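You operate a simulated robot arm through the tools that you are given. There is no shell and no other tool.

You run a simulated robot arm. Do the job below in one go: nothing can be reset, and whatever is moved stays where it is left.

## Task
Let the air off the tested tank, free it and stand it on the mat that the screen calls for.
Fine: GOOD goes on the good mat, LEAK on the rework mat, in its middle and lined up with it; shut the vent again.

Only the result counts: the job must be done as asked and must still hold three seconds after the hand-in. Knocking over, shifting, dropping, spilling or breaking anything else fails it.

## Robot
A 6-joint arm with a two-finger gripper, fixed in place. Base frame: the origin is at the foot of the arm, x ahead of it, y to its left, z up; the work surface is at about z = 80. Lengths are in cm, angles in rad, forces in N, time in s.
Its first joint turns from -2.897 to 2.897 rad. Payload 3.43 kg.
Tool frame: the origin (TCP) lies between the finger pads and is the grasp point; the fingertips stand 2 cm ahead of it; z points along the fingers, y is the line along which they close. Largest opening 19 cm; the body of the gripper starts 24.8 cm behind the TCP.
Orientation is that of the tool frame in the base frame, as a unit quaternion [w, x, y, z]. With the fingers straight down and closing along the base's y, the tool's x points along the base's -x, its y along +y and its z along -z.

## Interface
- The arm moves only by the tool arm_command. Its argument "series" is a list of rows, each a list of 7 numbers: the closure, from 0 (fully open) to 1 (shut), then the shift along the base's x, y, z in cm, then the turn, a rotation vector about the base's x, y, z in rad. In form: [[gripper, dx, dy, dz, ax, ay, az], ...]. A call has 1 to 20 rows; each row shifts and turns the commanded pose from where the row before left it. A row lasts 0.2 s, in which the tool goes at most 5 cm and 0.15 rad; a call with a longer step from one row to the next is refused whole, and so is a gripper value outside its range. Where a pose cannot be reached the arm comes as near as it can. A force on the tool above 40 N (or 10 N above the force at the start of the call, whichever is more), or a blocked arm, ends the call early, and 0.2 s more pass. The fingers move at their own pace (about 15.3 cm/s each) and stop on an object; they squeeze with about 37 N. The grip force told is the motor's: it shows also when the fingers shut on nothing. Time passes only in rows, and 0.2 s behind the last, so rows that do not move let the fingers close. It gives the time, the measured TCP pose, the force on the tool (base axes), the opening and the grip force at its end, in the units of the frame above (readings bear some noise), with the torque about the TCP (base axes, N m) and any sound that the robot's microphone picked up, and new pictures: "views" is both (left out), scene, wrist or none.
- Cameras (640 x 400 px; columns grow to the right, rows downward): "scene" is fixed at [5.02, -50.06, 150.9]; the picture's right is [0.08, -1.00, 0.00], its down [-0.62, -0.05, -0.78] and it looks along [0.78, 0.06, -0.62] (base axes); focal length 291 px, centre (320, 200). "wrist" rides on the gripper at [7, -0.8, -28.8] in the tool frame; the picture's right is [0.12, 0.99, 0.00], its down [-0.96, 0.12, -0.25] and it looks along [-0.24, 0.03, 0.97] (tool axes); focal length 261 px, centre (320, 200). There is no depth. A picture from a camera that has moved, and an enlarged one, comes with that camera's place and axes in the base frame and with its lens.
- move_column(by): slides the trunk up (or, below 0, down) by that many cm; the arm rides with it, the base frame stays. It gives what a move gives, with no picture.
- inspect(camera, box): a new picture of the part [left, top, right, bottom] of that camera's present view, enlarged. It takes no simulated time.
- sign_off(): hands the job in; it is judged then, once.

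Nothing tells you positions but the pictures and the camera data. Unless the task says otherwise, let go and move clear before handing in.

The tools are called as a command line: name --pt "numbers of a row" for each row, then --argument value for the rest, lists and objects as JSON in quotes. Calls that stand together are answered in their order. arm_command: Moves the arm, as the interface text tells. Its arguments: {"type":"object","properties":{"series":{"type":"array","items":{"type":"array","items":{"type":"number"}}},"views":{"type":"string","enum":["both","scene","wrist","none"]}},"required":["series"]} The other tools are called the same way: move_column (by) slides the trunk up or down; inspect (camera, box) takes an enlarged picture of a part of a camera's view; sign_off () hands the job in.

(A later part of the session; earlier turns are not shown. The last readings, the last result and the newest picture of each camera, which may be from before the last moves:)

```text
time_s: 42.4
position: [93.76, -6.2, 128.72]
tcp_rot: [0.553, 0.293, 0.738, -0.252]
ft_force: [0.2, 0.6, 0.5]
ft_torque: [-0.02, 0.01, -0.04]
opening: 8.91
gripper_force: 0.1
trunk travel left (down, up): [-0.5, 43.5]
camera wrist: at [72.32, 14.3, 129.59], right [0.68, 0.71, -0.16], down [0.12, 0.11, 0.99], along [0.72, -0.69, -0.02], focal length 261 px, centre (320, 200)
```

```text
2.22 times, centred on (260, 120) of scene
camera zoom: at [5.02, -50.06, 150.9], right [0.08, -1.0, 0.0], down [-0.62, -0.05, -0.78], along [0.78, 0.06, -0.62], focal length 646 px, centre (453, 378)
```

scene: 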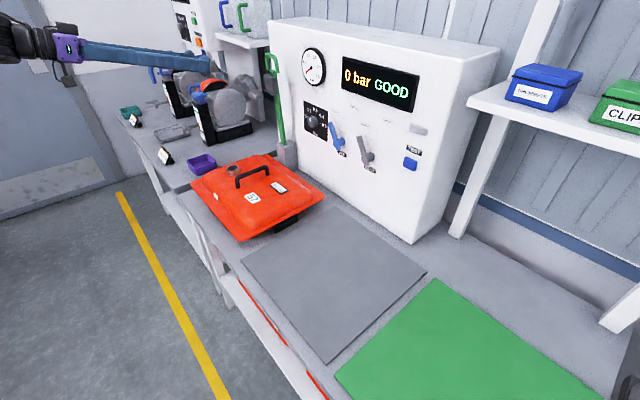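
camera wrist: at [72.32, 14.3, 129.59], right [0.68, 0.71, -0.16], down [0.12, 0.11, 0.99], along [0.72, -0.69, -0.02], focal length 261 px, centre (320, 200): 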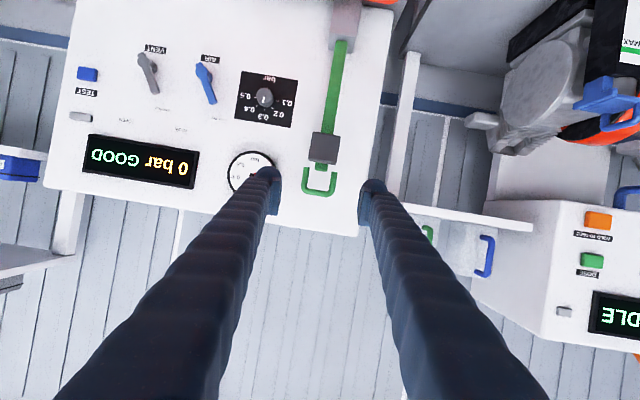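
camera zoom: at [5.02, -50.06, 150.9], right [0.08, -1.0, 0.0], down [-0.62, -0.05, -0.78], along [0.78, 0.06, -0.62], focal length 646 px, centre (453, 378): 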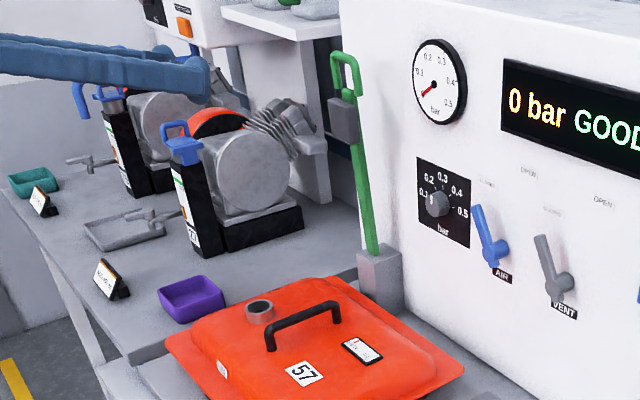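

The lever is standing free. Now I'll raise the trunk back up.

move_column --by 34

arm_command --pt "0.53 -0.6 -1.0 -4.2 0.09 0.09 0" --pt "0.53 -0.6 -1.0 -4.2 0.099 0.099 0" --pt "0.53 -0.6 -1.0 -4.2 0.099 0.099 0" --pt "0.53 -0.6 -1.0 -4.2 0.099 0.099 0" --pt "0.53 -0.6 -1.0 -4.2 0.099 0.099 0" --pt "0.53 0 0 0 0 0 0"

```text
time_s: 45.7
position: [93.85, -6.36, 162.8]
tcp_rot: [0.553, 0.293, 0.738, -0.252]
ft_force: [0.1, -0.9, -0.6]
ft_torque: [-0.02, -0.03, 0.01]
opening: 8.91
gripper_force: 0.0
trunk travel left (down, up): [-34.5, 9.5]
```

```text
time_s: 47.1
position: [90.4, -11.4, 141.87]
tcp_rot: [0.276, 0.348, 0.887, -0.13]
ft_force: [0.7, 0.2, -0.1]
ft_torque: [0.08, 0.0, 0.06]
opening: 8.93
gripper_force: 0.0
trunk travel left (down, up): [-34.5, 9.5]
camera wrist: at [74.16, 4.1, 161.27], right [0.61, 0.78, -0.11], down [0.56, -0.34, 0.75], along [0.55, -0.52, -0.65], focal length 261 px, centre (320, 200)
```

scene: 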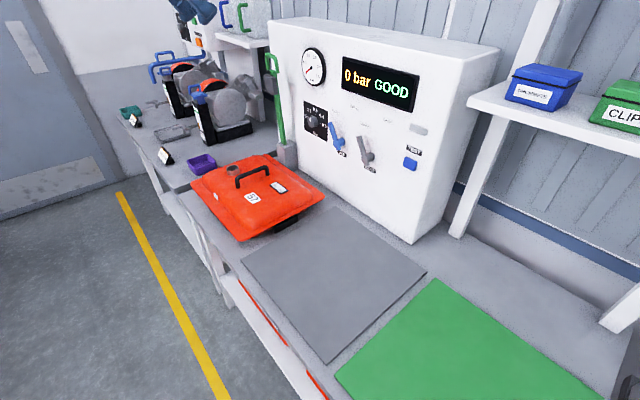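
wrist: 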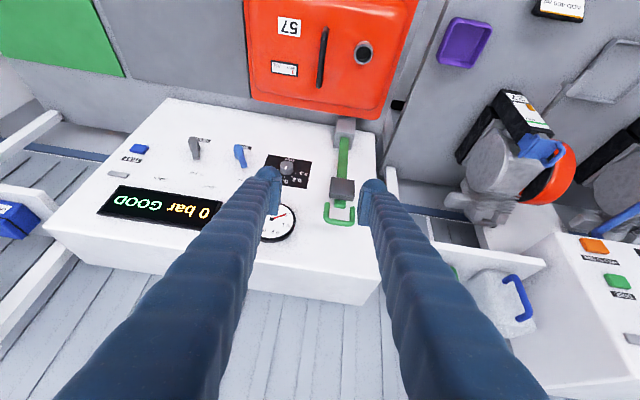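

Rotation is going well. I'll finish pointing straight down over the tank handle at z≈125.

arm_command --pt "0.53 -0.28 -1.6 -3.4 0.0916 0.0832 -0.0073" --pt "0.53 -0.28 -1.6 -3.4 0.0916 0.0832 -0.0073" --pt "0.53 -0.28 -1.6 -3.4 0.0916 0.0832 -0.0073" --pt "0.53 -0.28 -1.6 -3.4 0.0916 0.0832 -0.0073" --pt "0.53 -0.28 -1.6 -3.4 0.0916 0.0832 -0.0073" --pt "0.53 0 0 0 0 0 0"

inspect --camera "wrist" --box '[150, 30, 500, 260]'

```text
time_s: 48.5
position: [89.1, -19.49, 125.08]
tcp_rot: [0.002, 0.383, 0.924, -0.001]
ft_force: [-0.6, 0.4, 0.3]
ft_torque: [0.08, -0.11, 0.01]
opening: 8.92
gripper_force: 0.1
trunk travel left (down, up): [-34.5, 9.5]
camera wrist: at [83.46, -15.01, 153.79], right [0.62, 0.79, 0.0], down [0.76, -0.6, 0.25], along [0.2, -0.15, -0.97], focal length 261 px, centre (320, 200)
```

scene: 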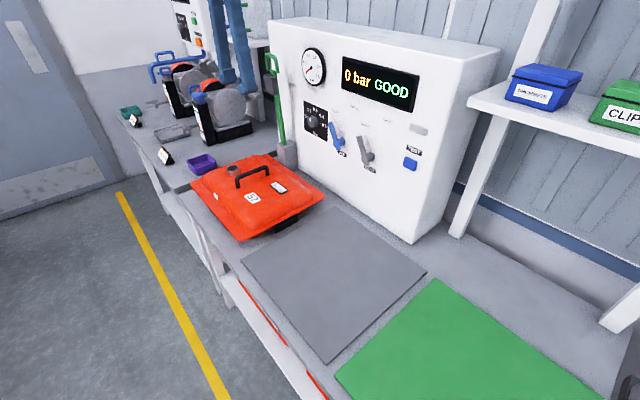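
wrist: 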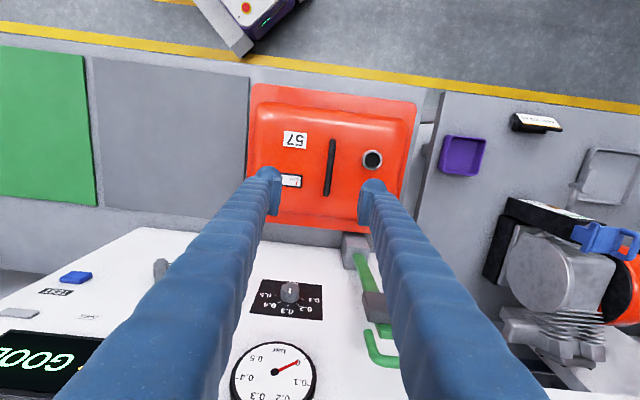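

```text
1.74 times, centred on (325, 145) of wrist
camera zoom: at [83.46, -15.01, 153.79], right [0.62, 0.79, 0.0], down [0.76, -0.6, 0.25], along [0.2, -0.15, -0.97], focal length 453 px, centre (311, 296)
```

zoom: 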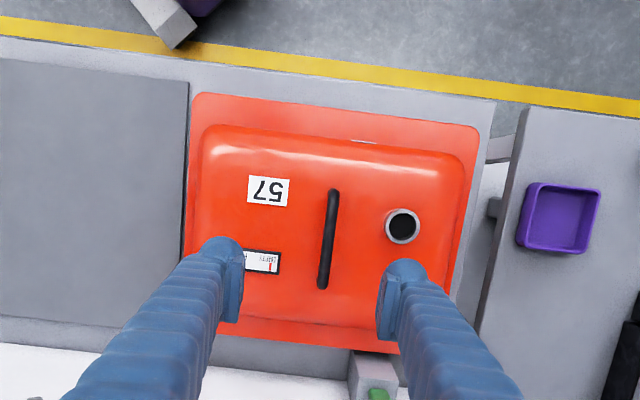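

The handle is centred at about s=-51.6, q=77.2 (x≈91.1, y≈-18.1), bar height z≈93.4, running along the bench depth. I'll centre over it, narrow the fingers and descend partway to check.

arm_command --pt "0.7 0.66 0.46 -3.5 0.001 0.001 0" --pt "0.7 0.66 0.46 -3.5 0.001 0.001 0" --pt "0.7 0.65 0.47 -3.5 0.001 0.001 0" --pt "0.7 0 0 -3.5 0 0 0" --pt "0.7 0 0 0 0 0 0"

inspect --camera "wrist" --box '[180, 30, 480, 240]'

```text
time_s: 49.7
position: [91.45, -17.96, 110.87]
tcp_rot: [-0.002, 0.383, 0.924, -0.001]
ft_force: [-0.6, -0.1, 0.2]
ft_torque: [-0.01, -0.07, -0.02]
opening: 5.68
gripper_force: 0.0
trunk travel left (down, up): [-34.5, 9.5]
camera wrist: at [85.91, -13.54, 139.6], right [0.62, 0.79, 0.0], down [0.76, -0.6, 0.24], along [0.19, -0.15, -0.97], focal length 261 px, centre (320, 200)
```

scene: 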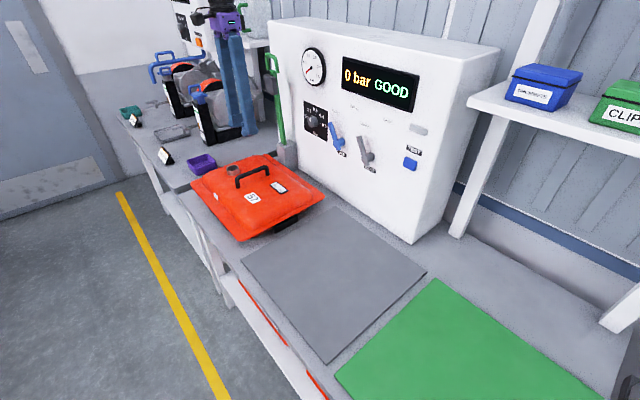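
wrist: 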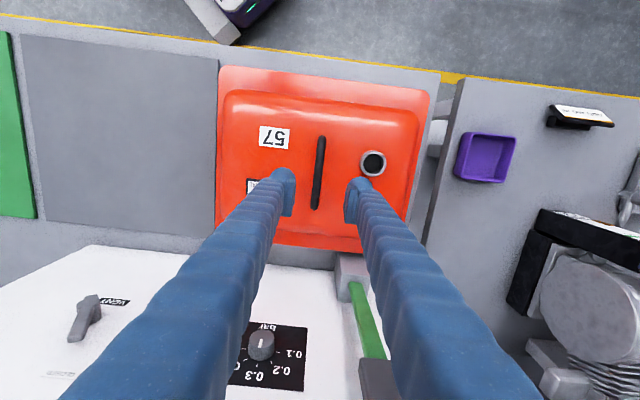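

```text
1.90 times, centred on (330, 135) of wrist
camera zoom: at [85.91, -13.54, 139.6], right [0.62, 0.79, 0.0], down [0.76, -0.6, 0.24], along [0.19, -0.15, -0.97], focal length 496 px, centre (301, 324)
```

zoom: 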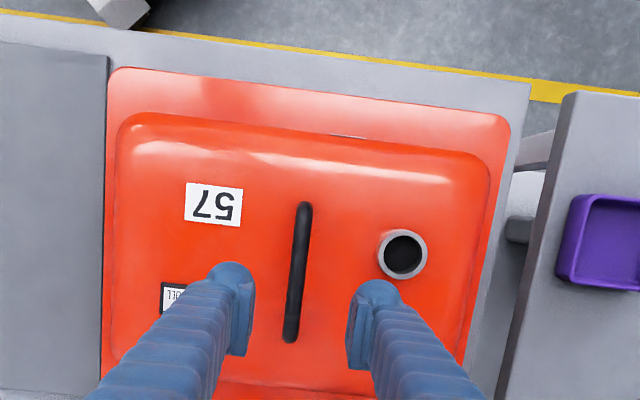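

inspect --camera "wrist" --box '[200, 50, 280, 100]'

inspect --camera "wrist" --box '[380, 60, 460, 110]'

inspect --camera "wrist" --box '[0, 20, 80, 70]'

inspect --camera "wrist" --box '[0, 190, 80, 240]'

inspect --camera "wrist" --box '[190, 200, 270, 250]'

inspect --camera "wrist" --box '[280, 120, 360, 220]'

```text
8.00 times, centred on (240, 75) of wrist
camera zoom: at [85.91, -13.54, 139.6], right [0.62, 0.79, 0.0], down [0.76, -0.6, 0.24], along [0.19, -0.15, -0.97], focal length 2085 px, centre (960, 1200)
```

zoom: 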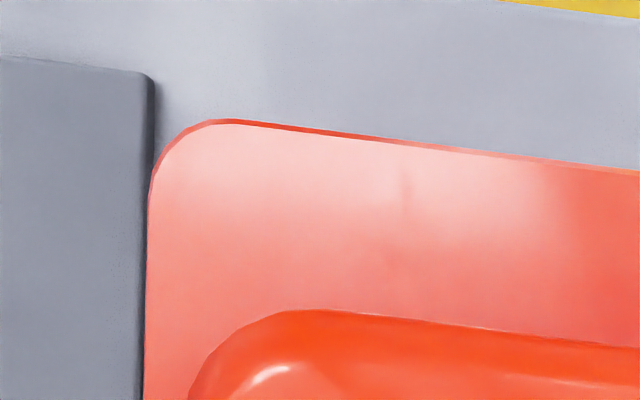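

```text
8.00 times, centred on (420, 85) of wrist
camera zoom: at [85.91, -13.54, 139.6], right [0.62, 0.79, 0.0], down [0.76, -0.6, 0.24], along [0.19, -0.15, -0.97], focal length 2085 px, centre (-480, 1120)
```

zoom: 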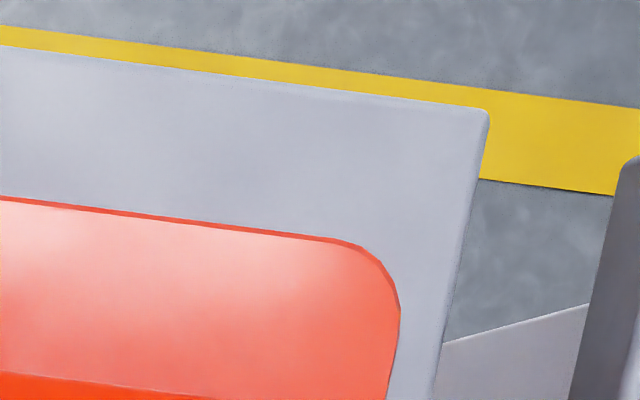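

```text
8.00 times, centred on (40, 45) of wrist
camera zoom: at [85.91, -13.54, 139.6], right [0.62, 0.79, 0.0], down [0.76, -0.6, 0.24], along [0.19, -0.15, -0.97], focal length 2085 px, centre (2560, 1440)
```

zoom: 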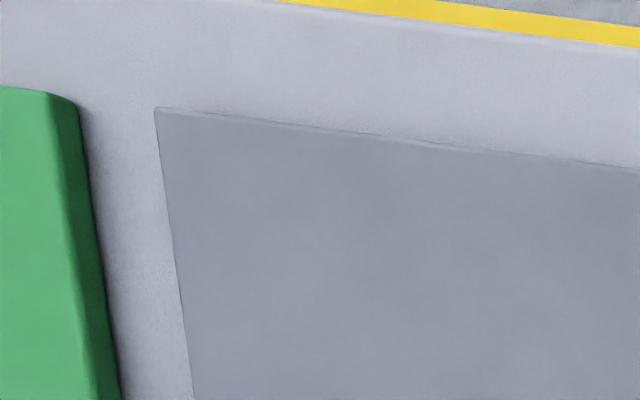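

```text
8.00 times, centred on (40, 215) of wrist
camera zoom: at [85.91, -13.54, 139.6], right [0.62, 0.79, 0.0], down [0.76, -0.6, 0.24], along [0.19, -0.15, -0.97], focal length 2085 px, centre (2560, 80)
```

zoom: 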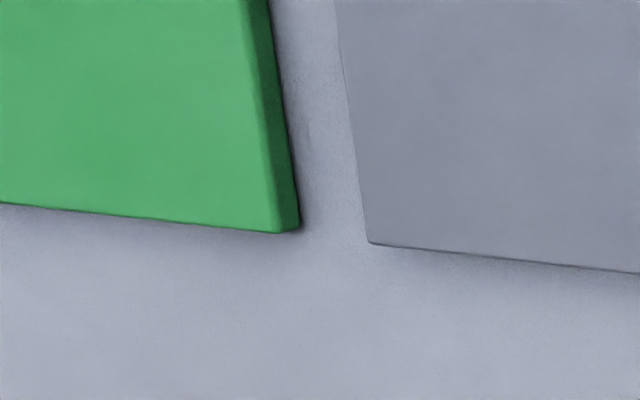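

```text
8.00 times, centred on (230, 225) of wrist
camera zoom: at [85.91, -13.54, 139.6], right [0.62, 0.79, 0.0], down [0.76, -0.6, 0.24], along [0.19, -0.15, -0.97], focal length 2085 px, centre (1040, 0)
```

zoom: 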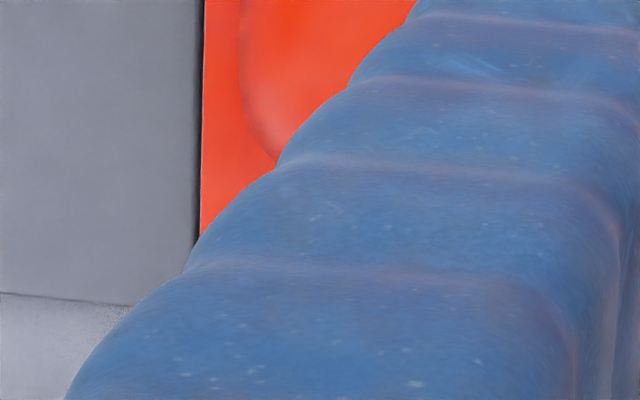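

```text
4.00 times, centred on (320, 170) of wrist
camera zoom: at [85.91, -13.54, 139.6], right [0.62, 0.79, 0.0], down [0.76, -0.6, 0.24], along [0.19, -0.15, -0.97], focal length 1043 px, centre (320, 320)
```

zoom: 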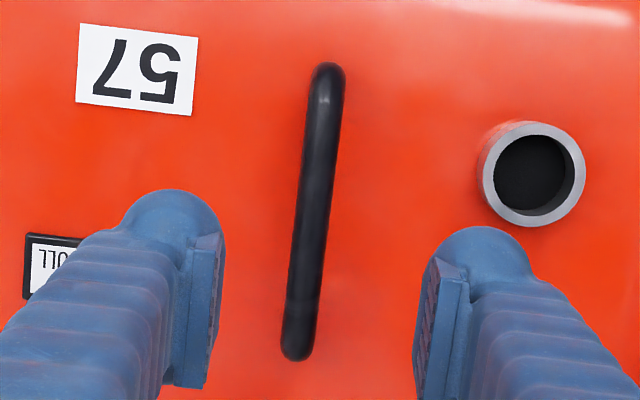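

Tank edges and mat edges are parallel to each other and to the tool within about 0.3°. I'll descend over the handle to z≈93.5 with the fingers still open.

arm_command --pt "0.7 -0.2 -0.2 -3.5 0 0 0" --pt "0.7 0 0 -3.5 0 0 0" --pt "0.7 0 0 -3.5 0 0 0" --pt "0.7 0 0 -3.4 0 0 0" --pt "0.7 0 0 -2.0 0 0 0" --pt "0.7 0 0 -1.4 0 0 0" --pt "0.7 0 0 0 0 0 0"

inspect --camera "wrist" --box '[240, 80, 400, 230]'

inspect --camera "scene" --box '[180, 110, 340, 220]'

```text
time_s: 51.3
position: [91.18, -18.23, 93.52]
tcp_rot: [-0.002, 0.382, 0.924, -0.001]
ft_force: [0.4, -0.3, -0.5]
ft_torque: [-0.01, 0.0, 0.0]
opening: 5.72
gripper_force: 0.0
trunk travel left (down, up): [-34.5, 9.5]
camera wrist: at [85.76, -13.76, 122.26], right [0.62, 0.79, 0.0], down [0.76, -0.6, 0.24], along [0.19, -0.15, -0.97], focal length 261 px, centre (320, 200)
```

scene: 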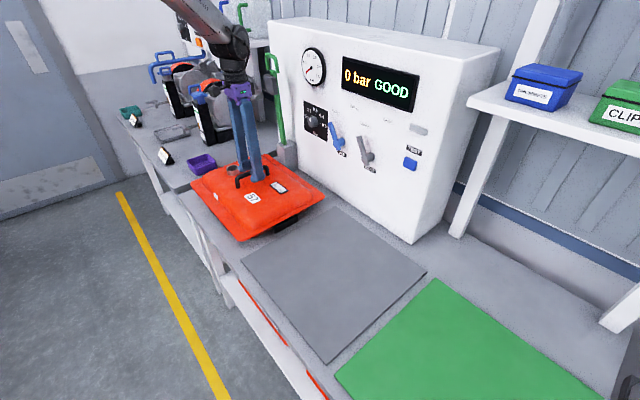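
wrist: 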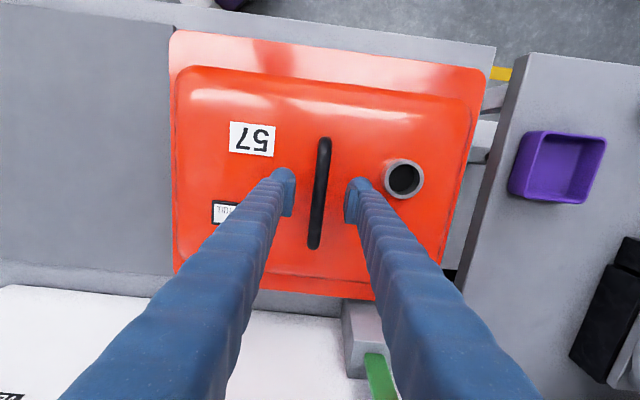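

```text
2.67 times, centred on (320, 155) of wrist
camera zoom: at [85.76, -13.76, 122.26], right [0.62, 0.79, 0.0], down [0.76, -0.6, 0.24], along [0.19, -0.15, -0.97], focal length 695 px, centre (320, 320)
```

zoom: 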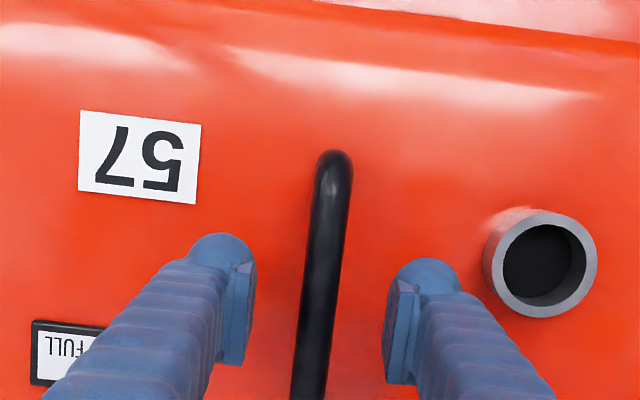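

```text
3.64 times, centred on (260, 165) of scene
camera zoom: at [5.02, -50.06, 150.9], right [0.08, -1.0, 0.0], down [-0.62, -0.05, -0.78], along [0.78, 0.06, -0.62], focal length 1057 px, centre (538, 327)
```

zoom: 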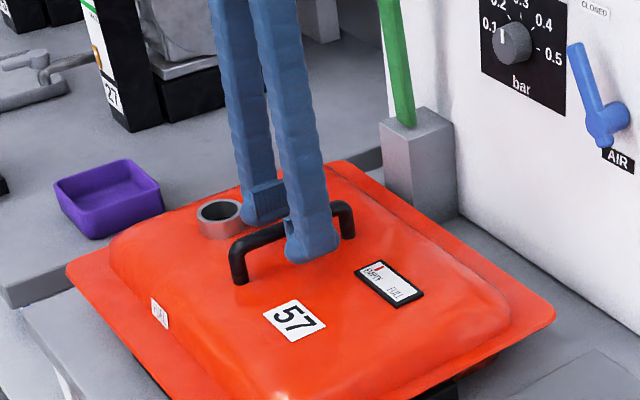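

The handle is centred between the fingers. Closing on it now.

arm_command --pt "1.0 0 0 0 0 0 0" --pt "1.0 0 0 0 0 0 0" --pt "1.0 0 0 0 0 0 0" --pt "1.0 0 0 0 0 0 0"

```text
time_s: 52.3
position: [91.13, -18.24, 93.42]
tcp_rot: [-0.003, 0.382, 0.924, 0.0]
ft_force: [-2.1, -4.4, -0.2]
ft_torque: [0.1, 0.19, 0.13]
opening: 1.48
gripper_force: 37.1
trunk travel left (down, up): [-34.5, 9.5]
camera wrist: at [85.77, -13.78, 122.21], right [0.62, 0.79, 0.0], down [0.76, -0.6, 0.24], along [0.19, -0.15, -0.97], focal length 261 px, centre (320, 200)
```

scene: 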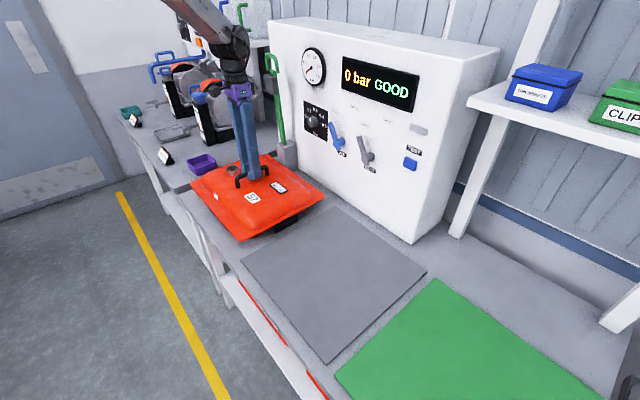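
wrist: 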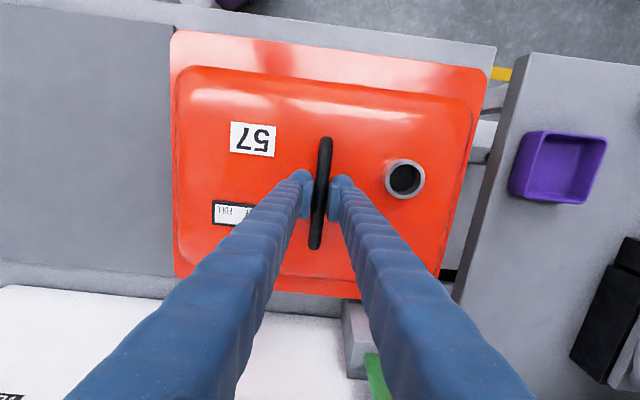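

Gripped at 1.5 cm. I'll lift gently and check the weight and whether anything still holds the tank.

arm_command --pt "1.0 0 0 0.5 0 0 0" --pt "1.0 0 0 0.7 0 0 0" --pt "1.0 0 0 0.8 0 0 0" --pt "1.0 0 0 1.0 0 0 0" --pt "1.0 0 0 0 0 0 0" --pt "1.0 0 0 0 0 0 0"

inspect --camera "scene" --box '[170, 110, 350, 260]'

```text
time_s: 53.7
position: [91.16, -18.22, 96.52]
tcp_rot: [-0.002, 0.383, 0.924, 0.0]
ft_force: [-1.0, -0.1, 0.4]
ft_torque: [0.03, 0.0, -0.03]
opening: 0.0
gripper_force: 34.6
trunk travel left (down, up): [-34.5, 9.5]
camera wrist: at [85.69, -13.75, 125.32], right [0.62, 0.79, 0.0], down [0.76, -0.6, 0.24], along [0.19, -0.15, -0.97], focal length 261 px, centre (320, 200)
```

scene: 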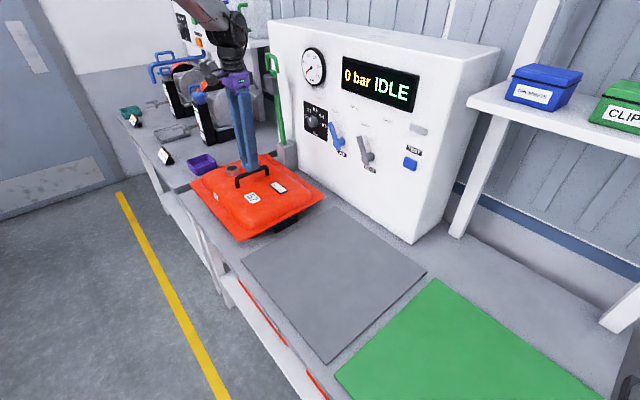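
wrist: 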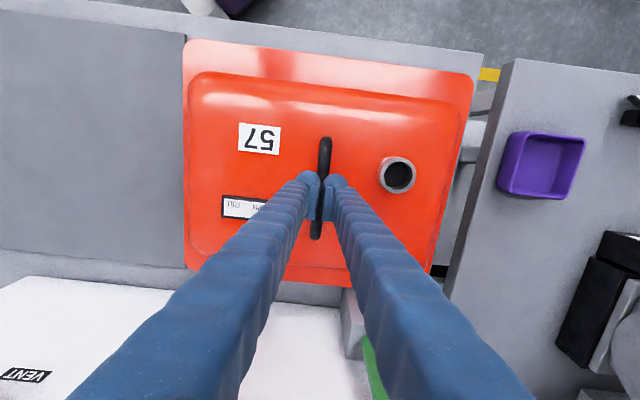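

```text
2.67 times, centred on (260, 185) of scene
camera zoom: at [5.02, -50.06, 150.9], right [0.08, -1.0, 0.0], down [-0.62, -0.05, -0.78], along [0.78, 0.06, -0.62], focal length 775 px, centre (480, 240)
```

zoom: 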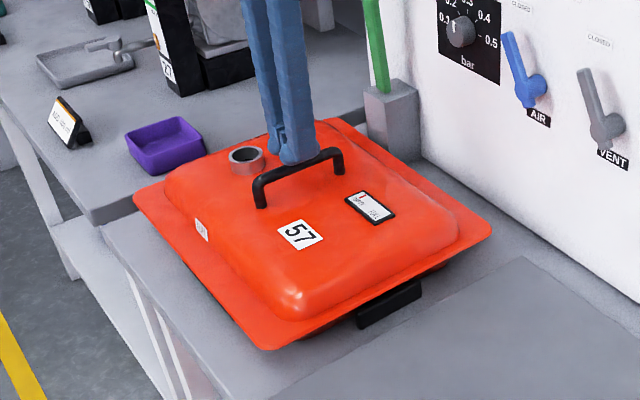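

The grip slipped: the fingers are closed just above the handle and the tank is sitting where it was. The screen now shows IDLE, so the tank may have moved off its seat briefly; the GOOD result was already read. I'll reopen and take a deeper grip on the handle.

arm_command --pt "0.72 0 0 0.5 0 0 0" --pt "0.72 0 0 0 0 0 0" --pt "0.72 0 0 -1.5 0 0 0" --pt "0.72 0 0 -1.5 0 0 0" --pt "0.72 0 0 -1.2 0 0 0" --pt "0.72 0 0 0 0 0 0"

inspect --camera "scene" --box '[200, 130, 310, 210]'

inspect --camera "wrist" --box '[240, 80, 400, 230]'

```text
time_s: 55.1
position: [91.2, -18.27, 92.71]
tcp_rot: [-0.003, 0.383, 0.924, -0.001]
ft_force: [-0.8, 0.1, -0.5]
ft_torque: [0.01, -0.02, 0.0]
opening: 5.33
gripper_force: 0.0
trunk travel left (down, up): [-34.5, 9.5]
camera wrist: at [85.68, -13.71, 121.64], right [0.62, 0.79, 0.0], down [0.76, -0.6, 0.24], along [0.19, -0.15, -0.97], focal length 261 px, centre (320, 200)
```

scene: 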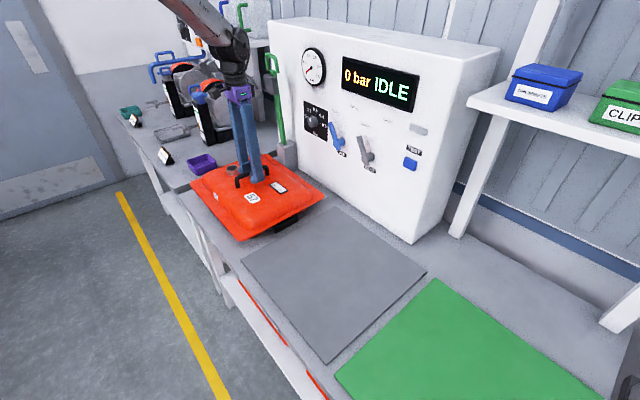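
wrist: 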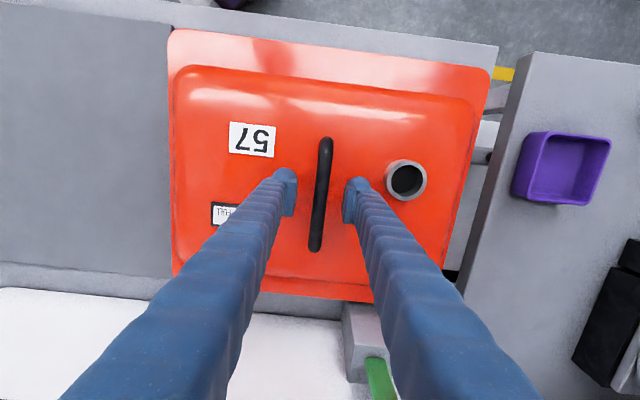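

```text
5.00 times, centred on (255, 170) of scene
camera zoom: at [5.02, -50.06, 150.9], right [0.08, -1.0, 0.0], down [-0.62, -0.05, -0.78], along [0.78, 0.06, -0.62], focal length 1454 px, centre (645, 350)
```

zoom: 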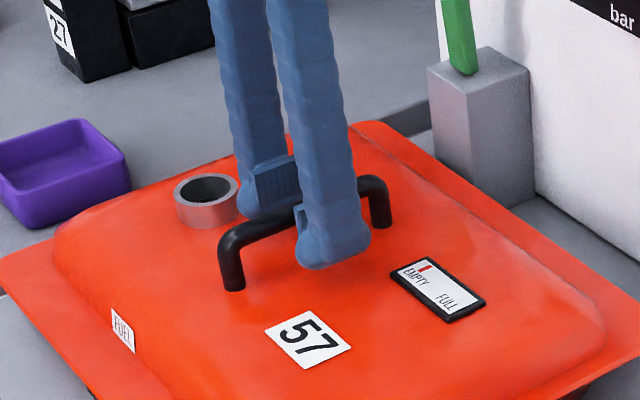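

```text
2.67 times, centred on (320, 155) of wrist
camera zoom: at [85.68, -13.71, 121.64], right [0.62, 0.79, 0.0], down [0.76, -0.6, 0.24], along [0.19, -0.15, -0.97], focal length 695 px, centre (320, 320)
```

zoom: 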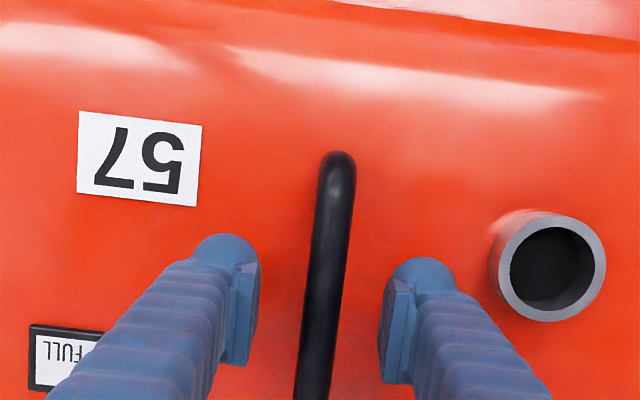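

arm_command --pt "1.0 0 0 0 0 0 0" --pt "1.0 0 0 0 0 0 0" --pt "1.0 0 0 0 0 0 0" --pt "1.0 0 0 0.3 0 0 0" --pt "1.0 0 0 0 0 0 0" --views "none"

arm_command --pt "1.0 0 0 0.3 0 0 0" --pt "1.0 0 0 0 0 0 0"

inspect --camera "scene" --box '[200, 130, 310, 210]'

```text
time_s: 56.3
position: [91.11, -18.07, 92.95]
tcp_rot: [-0.003, 0.383, 0.924, -0.001]
ft_force: [-0.5, -0.7, 0.1]
ft_torque: [0.08, -0.02, -0.02]
opening: 1.24
gripper_force: 36.6
trunk travel left (down, up): [-34.5, 9.5]
```

```text
time_s: 56.9
position: [91.23, -18.16, 93.25]
tcp_rot: [-0.003, 0.383, 0.924, 0.0]
ft_force: [0.1, -0.5, -15.4]
ft_torque: [0.05, -0.06, 0.01]
opening: 1.22
gripper_force: 36.4
trunk travel left (down, up): [-34.5, 9.5]
camera wrist: at [85.77, -13.69, 122.09], right [0.62, 0.79, 0.0], down [0.76, -0.6, 0.24], along [0.19, -0.15, -0.97], focal length 261 px, centre (320, 200)
```

scene: 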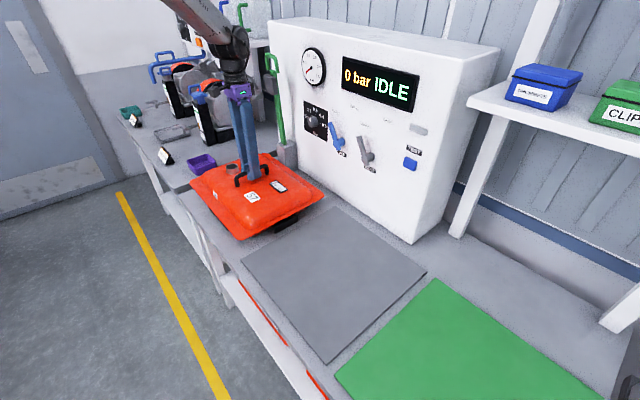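
wrist: 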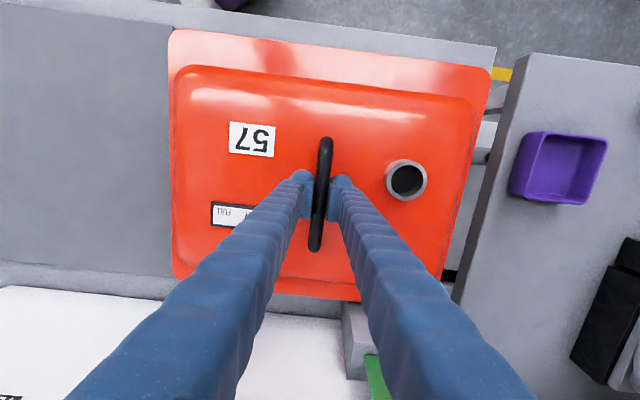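

```text
5.00 times, centred on (255, 170) of scene
camera zoom: at [5.02, -50.06, 150.9], right [0.08, -1.0, 0.0], down [-0.62, -0.05, -0.78], along [0.78, 0.06, -0.62], focal length 1454 px, centre (645, 350)
```

zoom: 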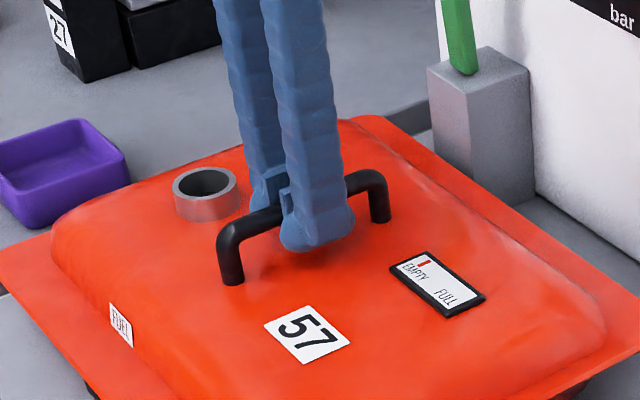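

The load so far is 15 N and the grip is holding. I'll keep lifting in small steps and watch the load and finger opening.

arm_command --pt "1.0 0 0 0.3 0 0 0" --pt "1.0 0 0 0 0 0 0" --views "none"

arm_command --pt "1.0 0 0 0.3 0 0 0" --pt "1.0 0 0 0 0 0 0"

inspect --camera "scene" --box '[180, 130, 340, 250]'

```text
time_s: 57.5
position: [91.2, -18.11, 93.67]
tcp_rot: [-0.003, 0.383, 0.924, 0.0]
ft_force: [-0.1, 0.6, -15.0]
ft_torque: [0.08, -0.05, 0.02]
opening: 1.26
gripper_force: 36.7
trunk travel left (down, up): [-34.5, 9.5]
```

```text
time_s: 58.1
position: [91.21, -18.13, 93.91]
tcp_rot: [-0.003, 0.382, 0.924, 0.0]
ft_force: [0.5, 0.6, -13.8]
ft_torque: [0.05, 0.01, 0.01]
opening: 1.27
gripper_force: 37.4
trunk travel left (down, up): [-34.5, 9.5]
camera wrist: at [85.74, -13.68, 122.72], right [0.62, 0.79, 0.0], down [0.76, -0.6, 0.24], along [0.19, -0.15, -0.97], focal length 261 px, centre (320, 200)
```

scene: 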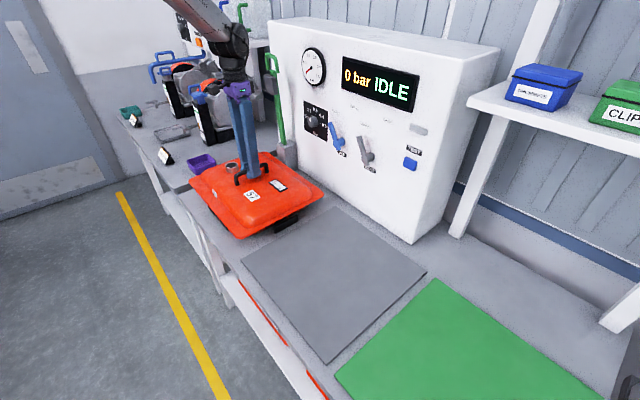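
wrist: 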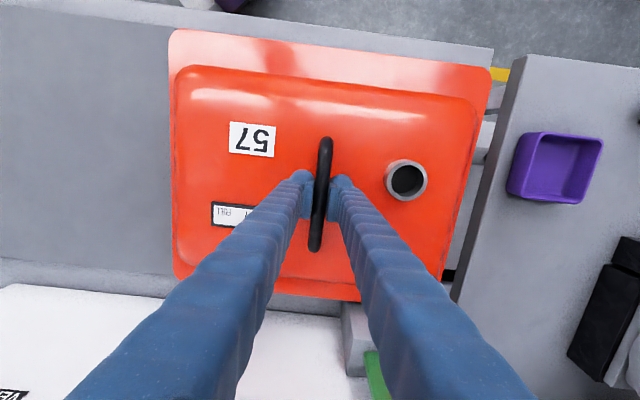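

```text
3.33 times, centred on (260, 190) of scene
camera zoom: at [5.02, -50.06, 150.9], right [0.08, -1.0, 0.0], down [-0.62, -0.05, -0.78], along [0.78, 0.06, -0.62], focal length 969 px, centre (520, 233)
```

zoom: 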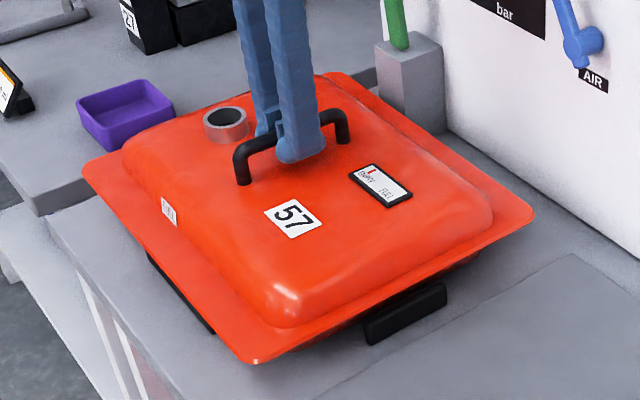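

The tank weighs about 14 N and is just off the bench. I'll hold still for a second to check for creep in the grip.

arm_command --pt "1.0 0 0 0 0 0 0" --pt "1.0 0 0 0 0 0 0" --pt "1.0 0 0 0 0 0 0" --pt "1.0 0 0 0 0 0 0" --pt "1.0 0 0 0 0 0 0" --pt "1.0 0 0 0 0 0 0"

inspect --camera "scene" --box '[180, 130, 340, 250]'

inspect --camera "wrist" --box '[260, 110, 380, 230]'

```text
time_s: 59.5
position: [91.05, -18.21, 93.88]
tcp_rot: [-0.003, 0.383, 0.924, 0.0]
ft_force: [-0.2, 0.3, -14.9]
ft_torque: [0.06, -0.03, 0.03]
opening: 1.24
gripper_force: 36.6
trunk travel left (down, up): [-34.5, 9.5]
camera wrist: at [85.73, -13.68, 122.74], right [0.62, 0.79, 0.0], down [0.76, -0.6, 0.24], along [0.19, -0.15, -0.97], focal length 261 px, centre (320, 200)
```

scene: 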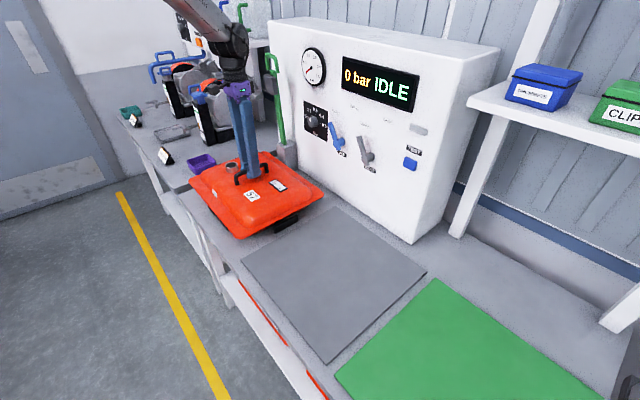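
wrist: 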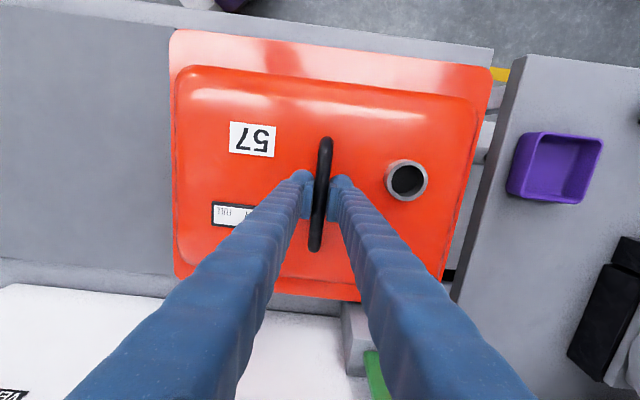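

```text
3.33 times, centred on (260, 190) of scene
camera zoom: at [5.02, -50.06, 150.9], right [0.08, -1.0, 0.0], down [-0.62, -0.05, -0.78], along [0.78, 0.06, -0.62], focal length 969 px, centre (520, 233)
```

zoom: 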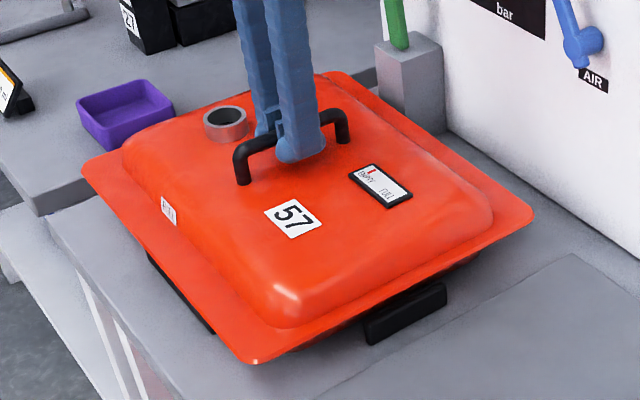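

```text
3.33 times, centred on (320, 170) of wrist
camera zoom: at [85.73, -13.68, 122.74], right [0.62, 0.79, 0.0], down [0.76, -0.6, 0.24], along [0.19, -0.15, -0.97], focal length 869 px, centre (320, 300)
```

zoom: 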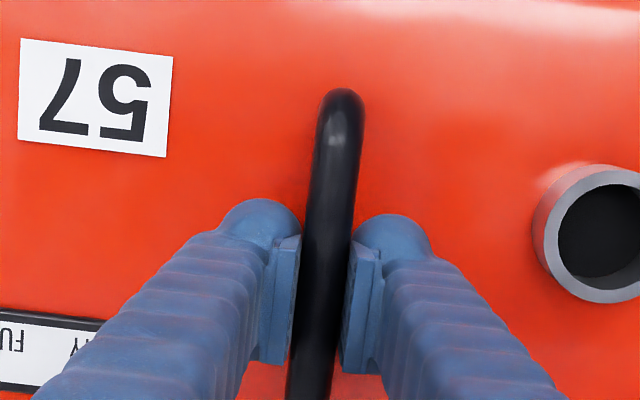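

The grip is steady with no creep. I'll lift on, slowly.

arm_command --pt "1.0 0 0 0.4 0 0 0" --pt "1.0 0 0 0.4 0 0 0" --pt "1.0 0 0 0.5 0 0 0" --pt "1.0 0 0 0.5 0 0 0" --pt "1.0 0 0 0.5 0 0 0" --pt "1.0 0 0 0.5 0 0 0" --pt "1.0 0 0 0.4 0 0 0" --pt "1.0 0 0 0 0 0 0"

inspect --camera "scene" --box '[180, 130, 340, 250]'

```text
time_s: 61.3
position: [91.14, -18.13, 97.09]
tcp_rot: [-0.004, 0.383, 0.924, 0.0]
ft_force: [0.5, 0.3, -14.5]
ft_torque: [0.05, 0.01, -0.01]
opening: 1.24
gripper_force: 37.2
trunk travel left (down, up): [-34.5, 9.5]
camera wrist: at [85.79, -13.74, 125.94], right [0.62, 0.79, 0.0], down [0.76, -0.6, 0.24], along [0.19, -0.15, -0.97], focal length 261 px, centre (320, 200)
```

scene: 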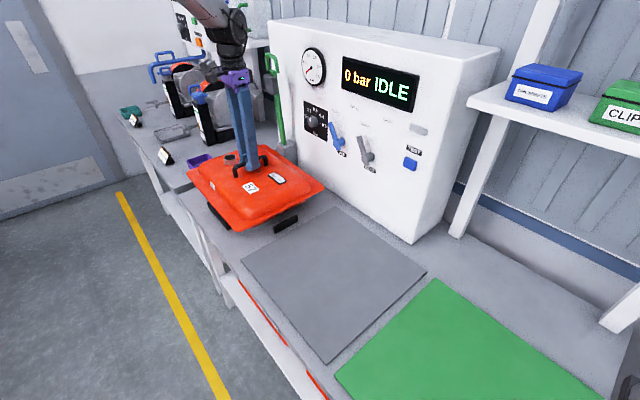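
wrist: 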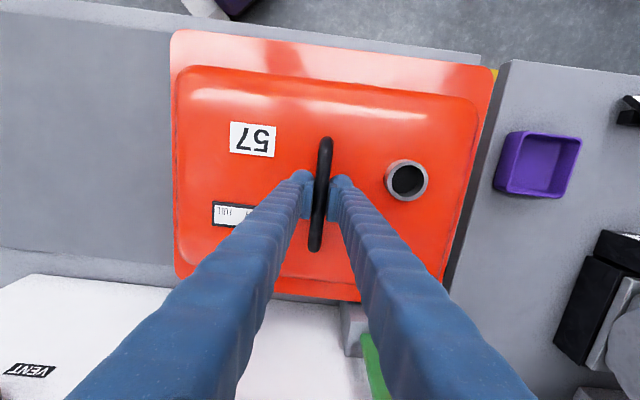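

```text
3.33 times, centred on (260, 190) of scene
camera zoom: at [5.02, -50.06, 150.9], right [0.08, -1.0, 0.0], down [-0.62, -0.05, -0.78], along [0.78, 0.06, -0.62], focal length 969 px, centre (520, 233)
```

zoom: 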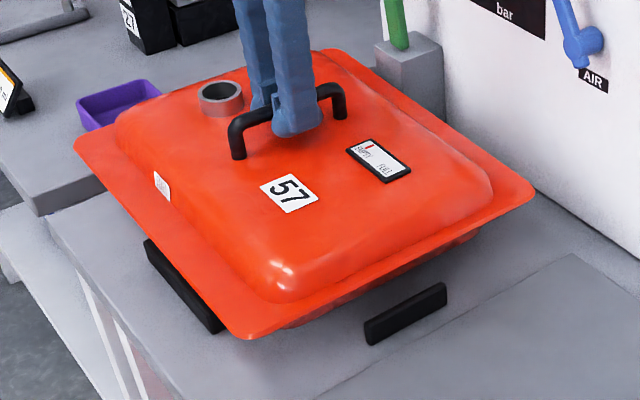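

The tank is free of its locating rails. I'll lift it about 6 cm more, then start moving right along the bench.

arm_command --pt "1.0 0 0 0.6 0 0 0" --pt "1.0 0 0 0.8 0 0 0" --pt "1.0 0 0 0.9 0 0 0" --pt "1.0 0 0 0.9 0 0 0" --pt "1.0 0 0 0.9 0 0 0" --pt "1.0 0 0 0.9 0 0 0" --pt "1.0 0 0 0.6 0 0 0" --pt "1.0 0 0 0.3 0 0 0" --pt "1.0 0 0 0 0 0 0"

inspect --camera "scene" --box '[180, 110, 340, 250]'

```text
time_s: 63.3
position: [91.14, -18.17, 102.96]
tcp_rot: [-0.003, 0.383, 0.924, -0.001]
ft_force: [-0.4, -0.7, -14.6]
ft_torque: [0.04, -0.02, 0.01]
opening: 1.27
gripper_force: 37.1
trunk travel left (down, up): [-34.5, 9.5]
camera wrist: at [85.72, -13.74, 131.77], right [0.62, 0.79, 0.0], down [0.76, -0.6, 0.24], along [0.19, -0.15, -0.97], focal length 261 px, centre (320, 200)
```

scene: 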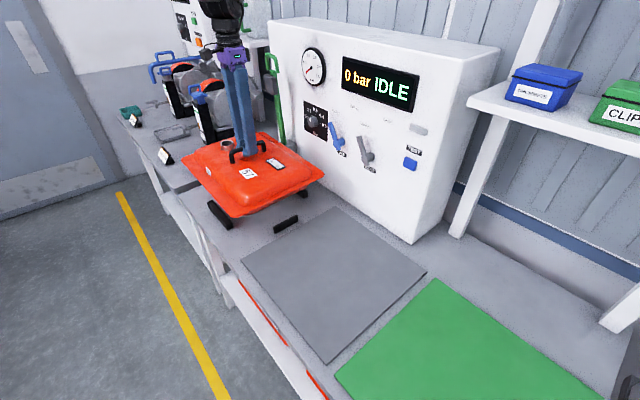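
wrist: 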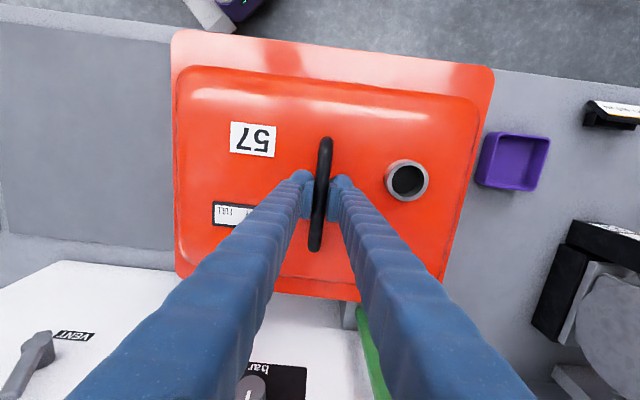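

```text
2.86 times, centred on (260, 180) of scene
camera zoom: at [5.02, -50.06, 150.9], right [0.08, -1.0, 0.0], down [-0.62, -0.05, -0.78], along [0.78, 0.06, -0.62], focal length 831 px, centre (491, 257)
```

zoom: 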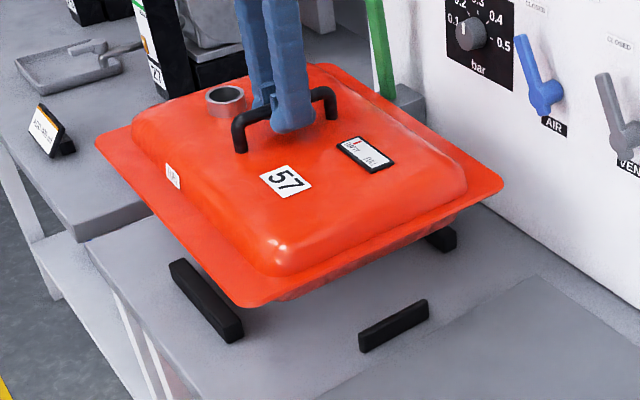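

inspect --camera "wrist" --box '[150, 20, 230, 70]'

inspect --camera "wrist" --box '[430, 50, 510, 100]'

inspect --camera "wrist" --box '[150, 230, 230, 280]'

inspect --camera "wrist" --box '[290, 270, 370, 320]'

inspect --camera "wrist" --box '[410, 220, 490, 290]'

```text
8.00 times, centred on (190, 45) of wrist
camera zoom: at [85.72, -13.74, 131.77], right [0.62, 0.79, 0.0], down [0.76, -0.6, 0.24], along [0.19, -0.15, -0.97], focal length 2085 px, centre (1360, 1440)
```

zoom: 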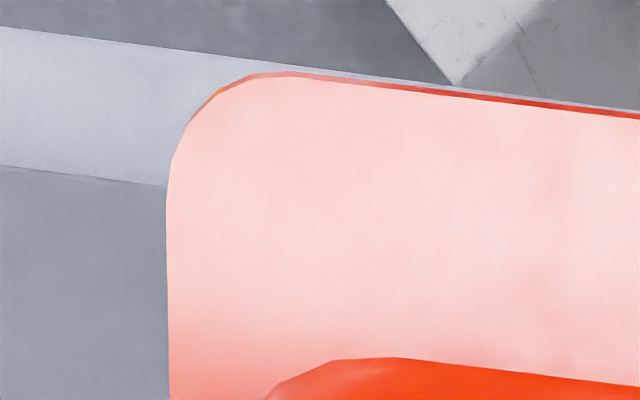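

```text
8.00 times, centred on (470, 75) of wrist
camera zoom: at [85.72, -13.74, 131.77], right [0.62, 0.79, 0.0], down [0.76, -0.6, 0.24], along [0.19, -0.15, -0.97], focal length 2085 px, centre (-880, 1200)
```

zoom: 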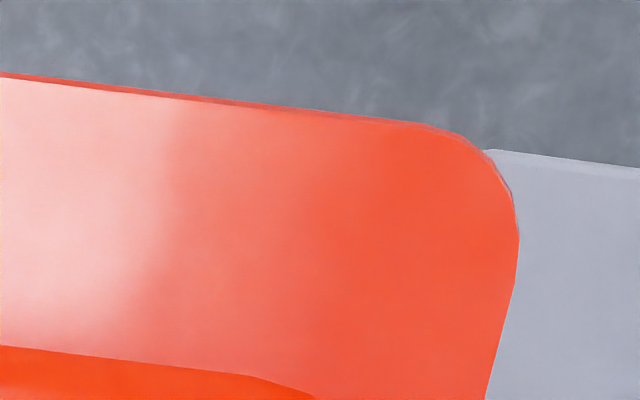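

```text
8.00 times, centred on (190, 255) of wrist
camera zoom: at [85.72, -13.74, 131.77], right [0.62, 0.79, 0.0], down [0.76, -0.6, 0.24], along [0.19, -0.15, -0.97], focal length 2085 px, centre (1360, -240)
```

zoom: 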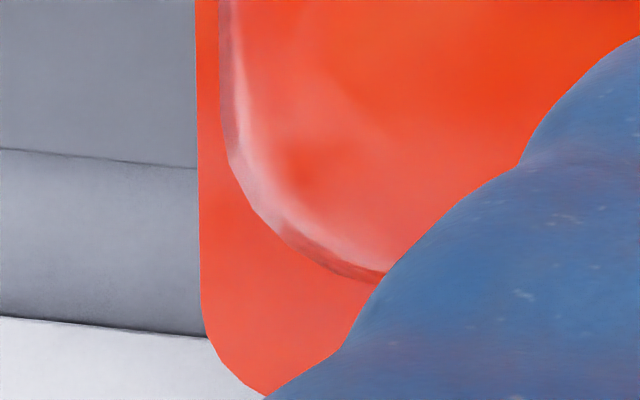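

```text
8.00 times, centred on (330, 295) of wrist
camera zoom: at [85.72, -13.74, 131.77], right [0.62, 0.79, 0.0], down [0.76, -0.6, 0.24], along [0.19, -0.15, -0.97], focal length 2085 px, centre (240, -560)
```

zoom: 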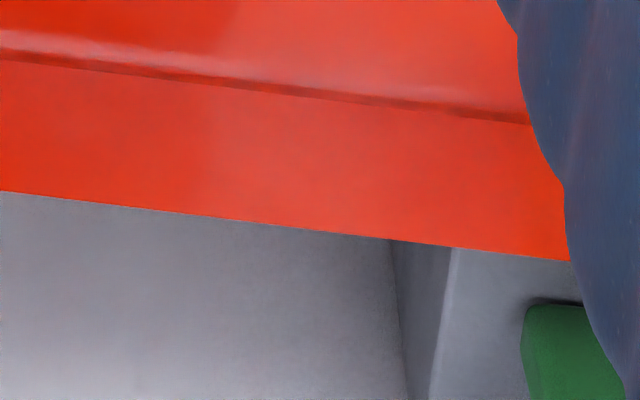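

```text
5.71 times, centred on (450, 255) of wrist
camera zoom: at [85.72, -13.74, 131.77], right [0.62, 0.79, 0.0], down [0.76, -0.6, 0.24], along [0.19, -0.15, -0.97], focal length 1489 px, centre (-423, -114)
```

zoom: 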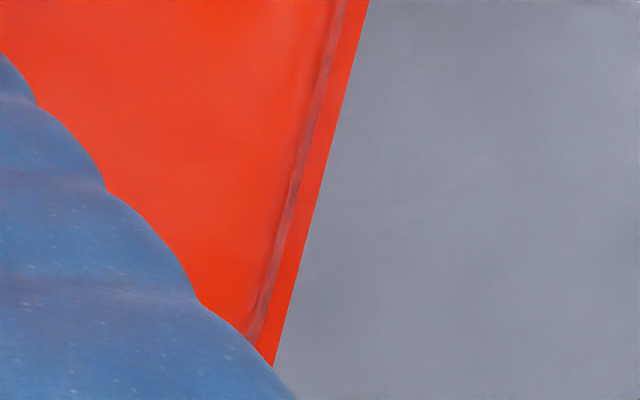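

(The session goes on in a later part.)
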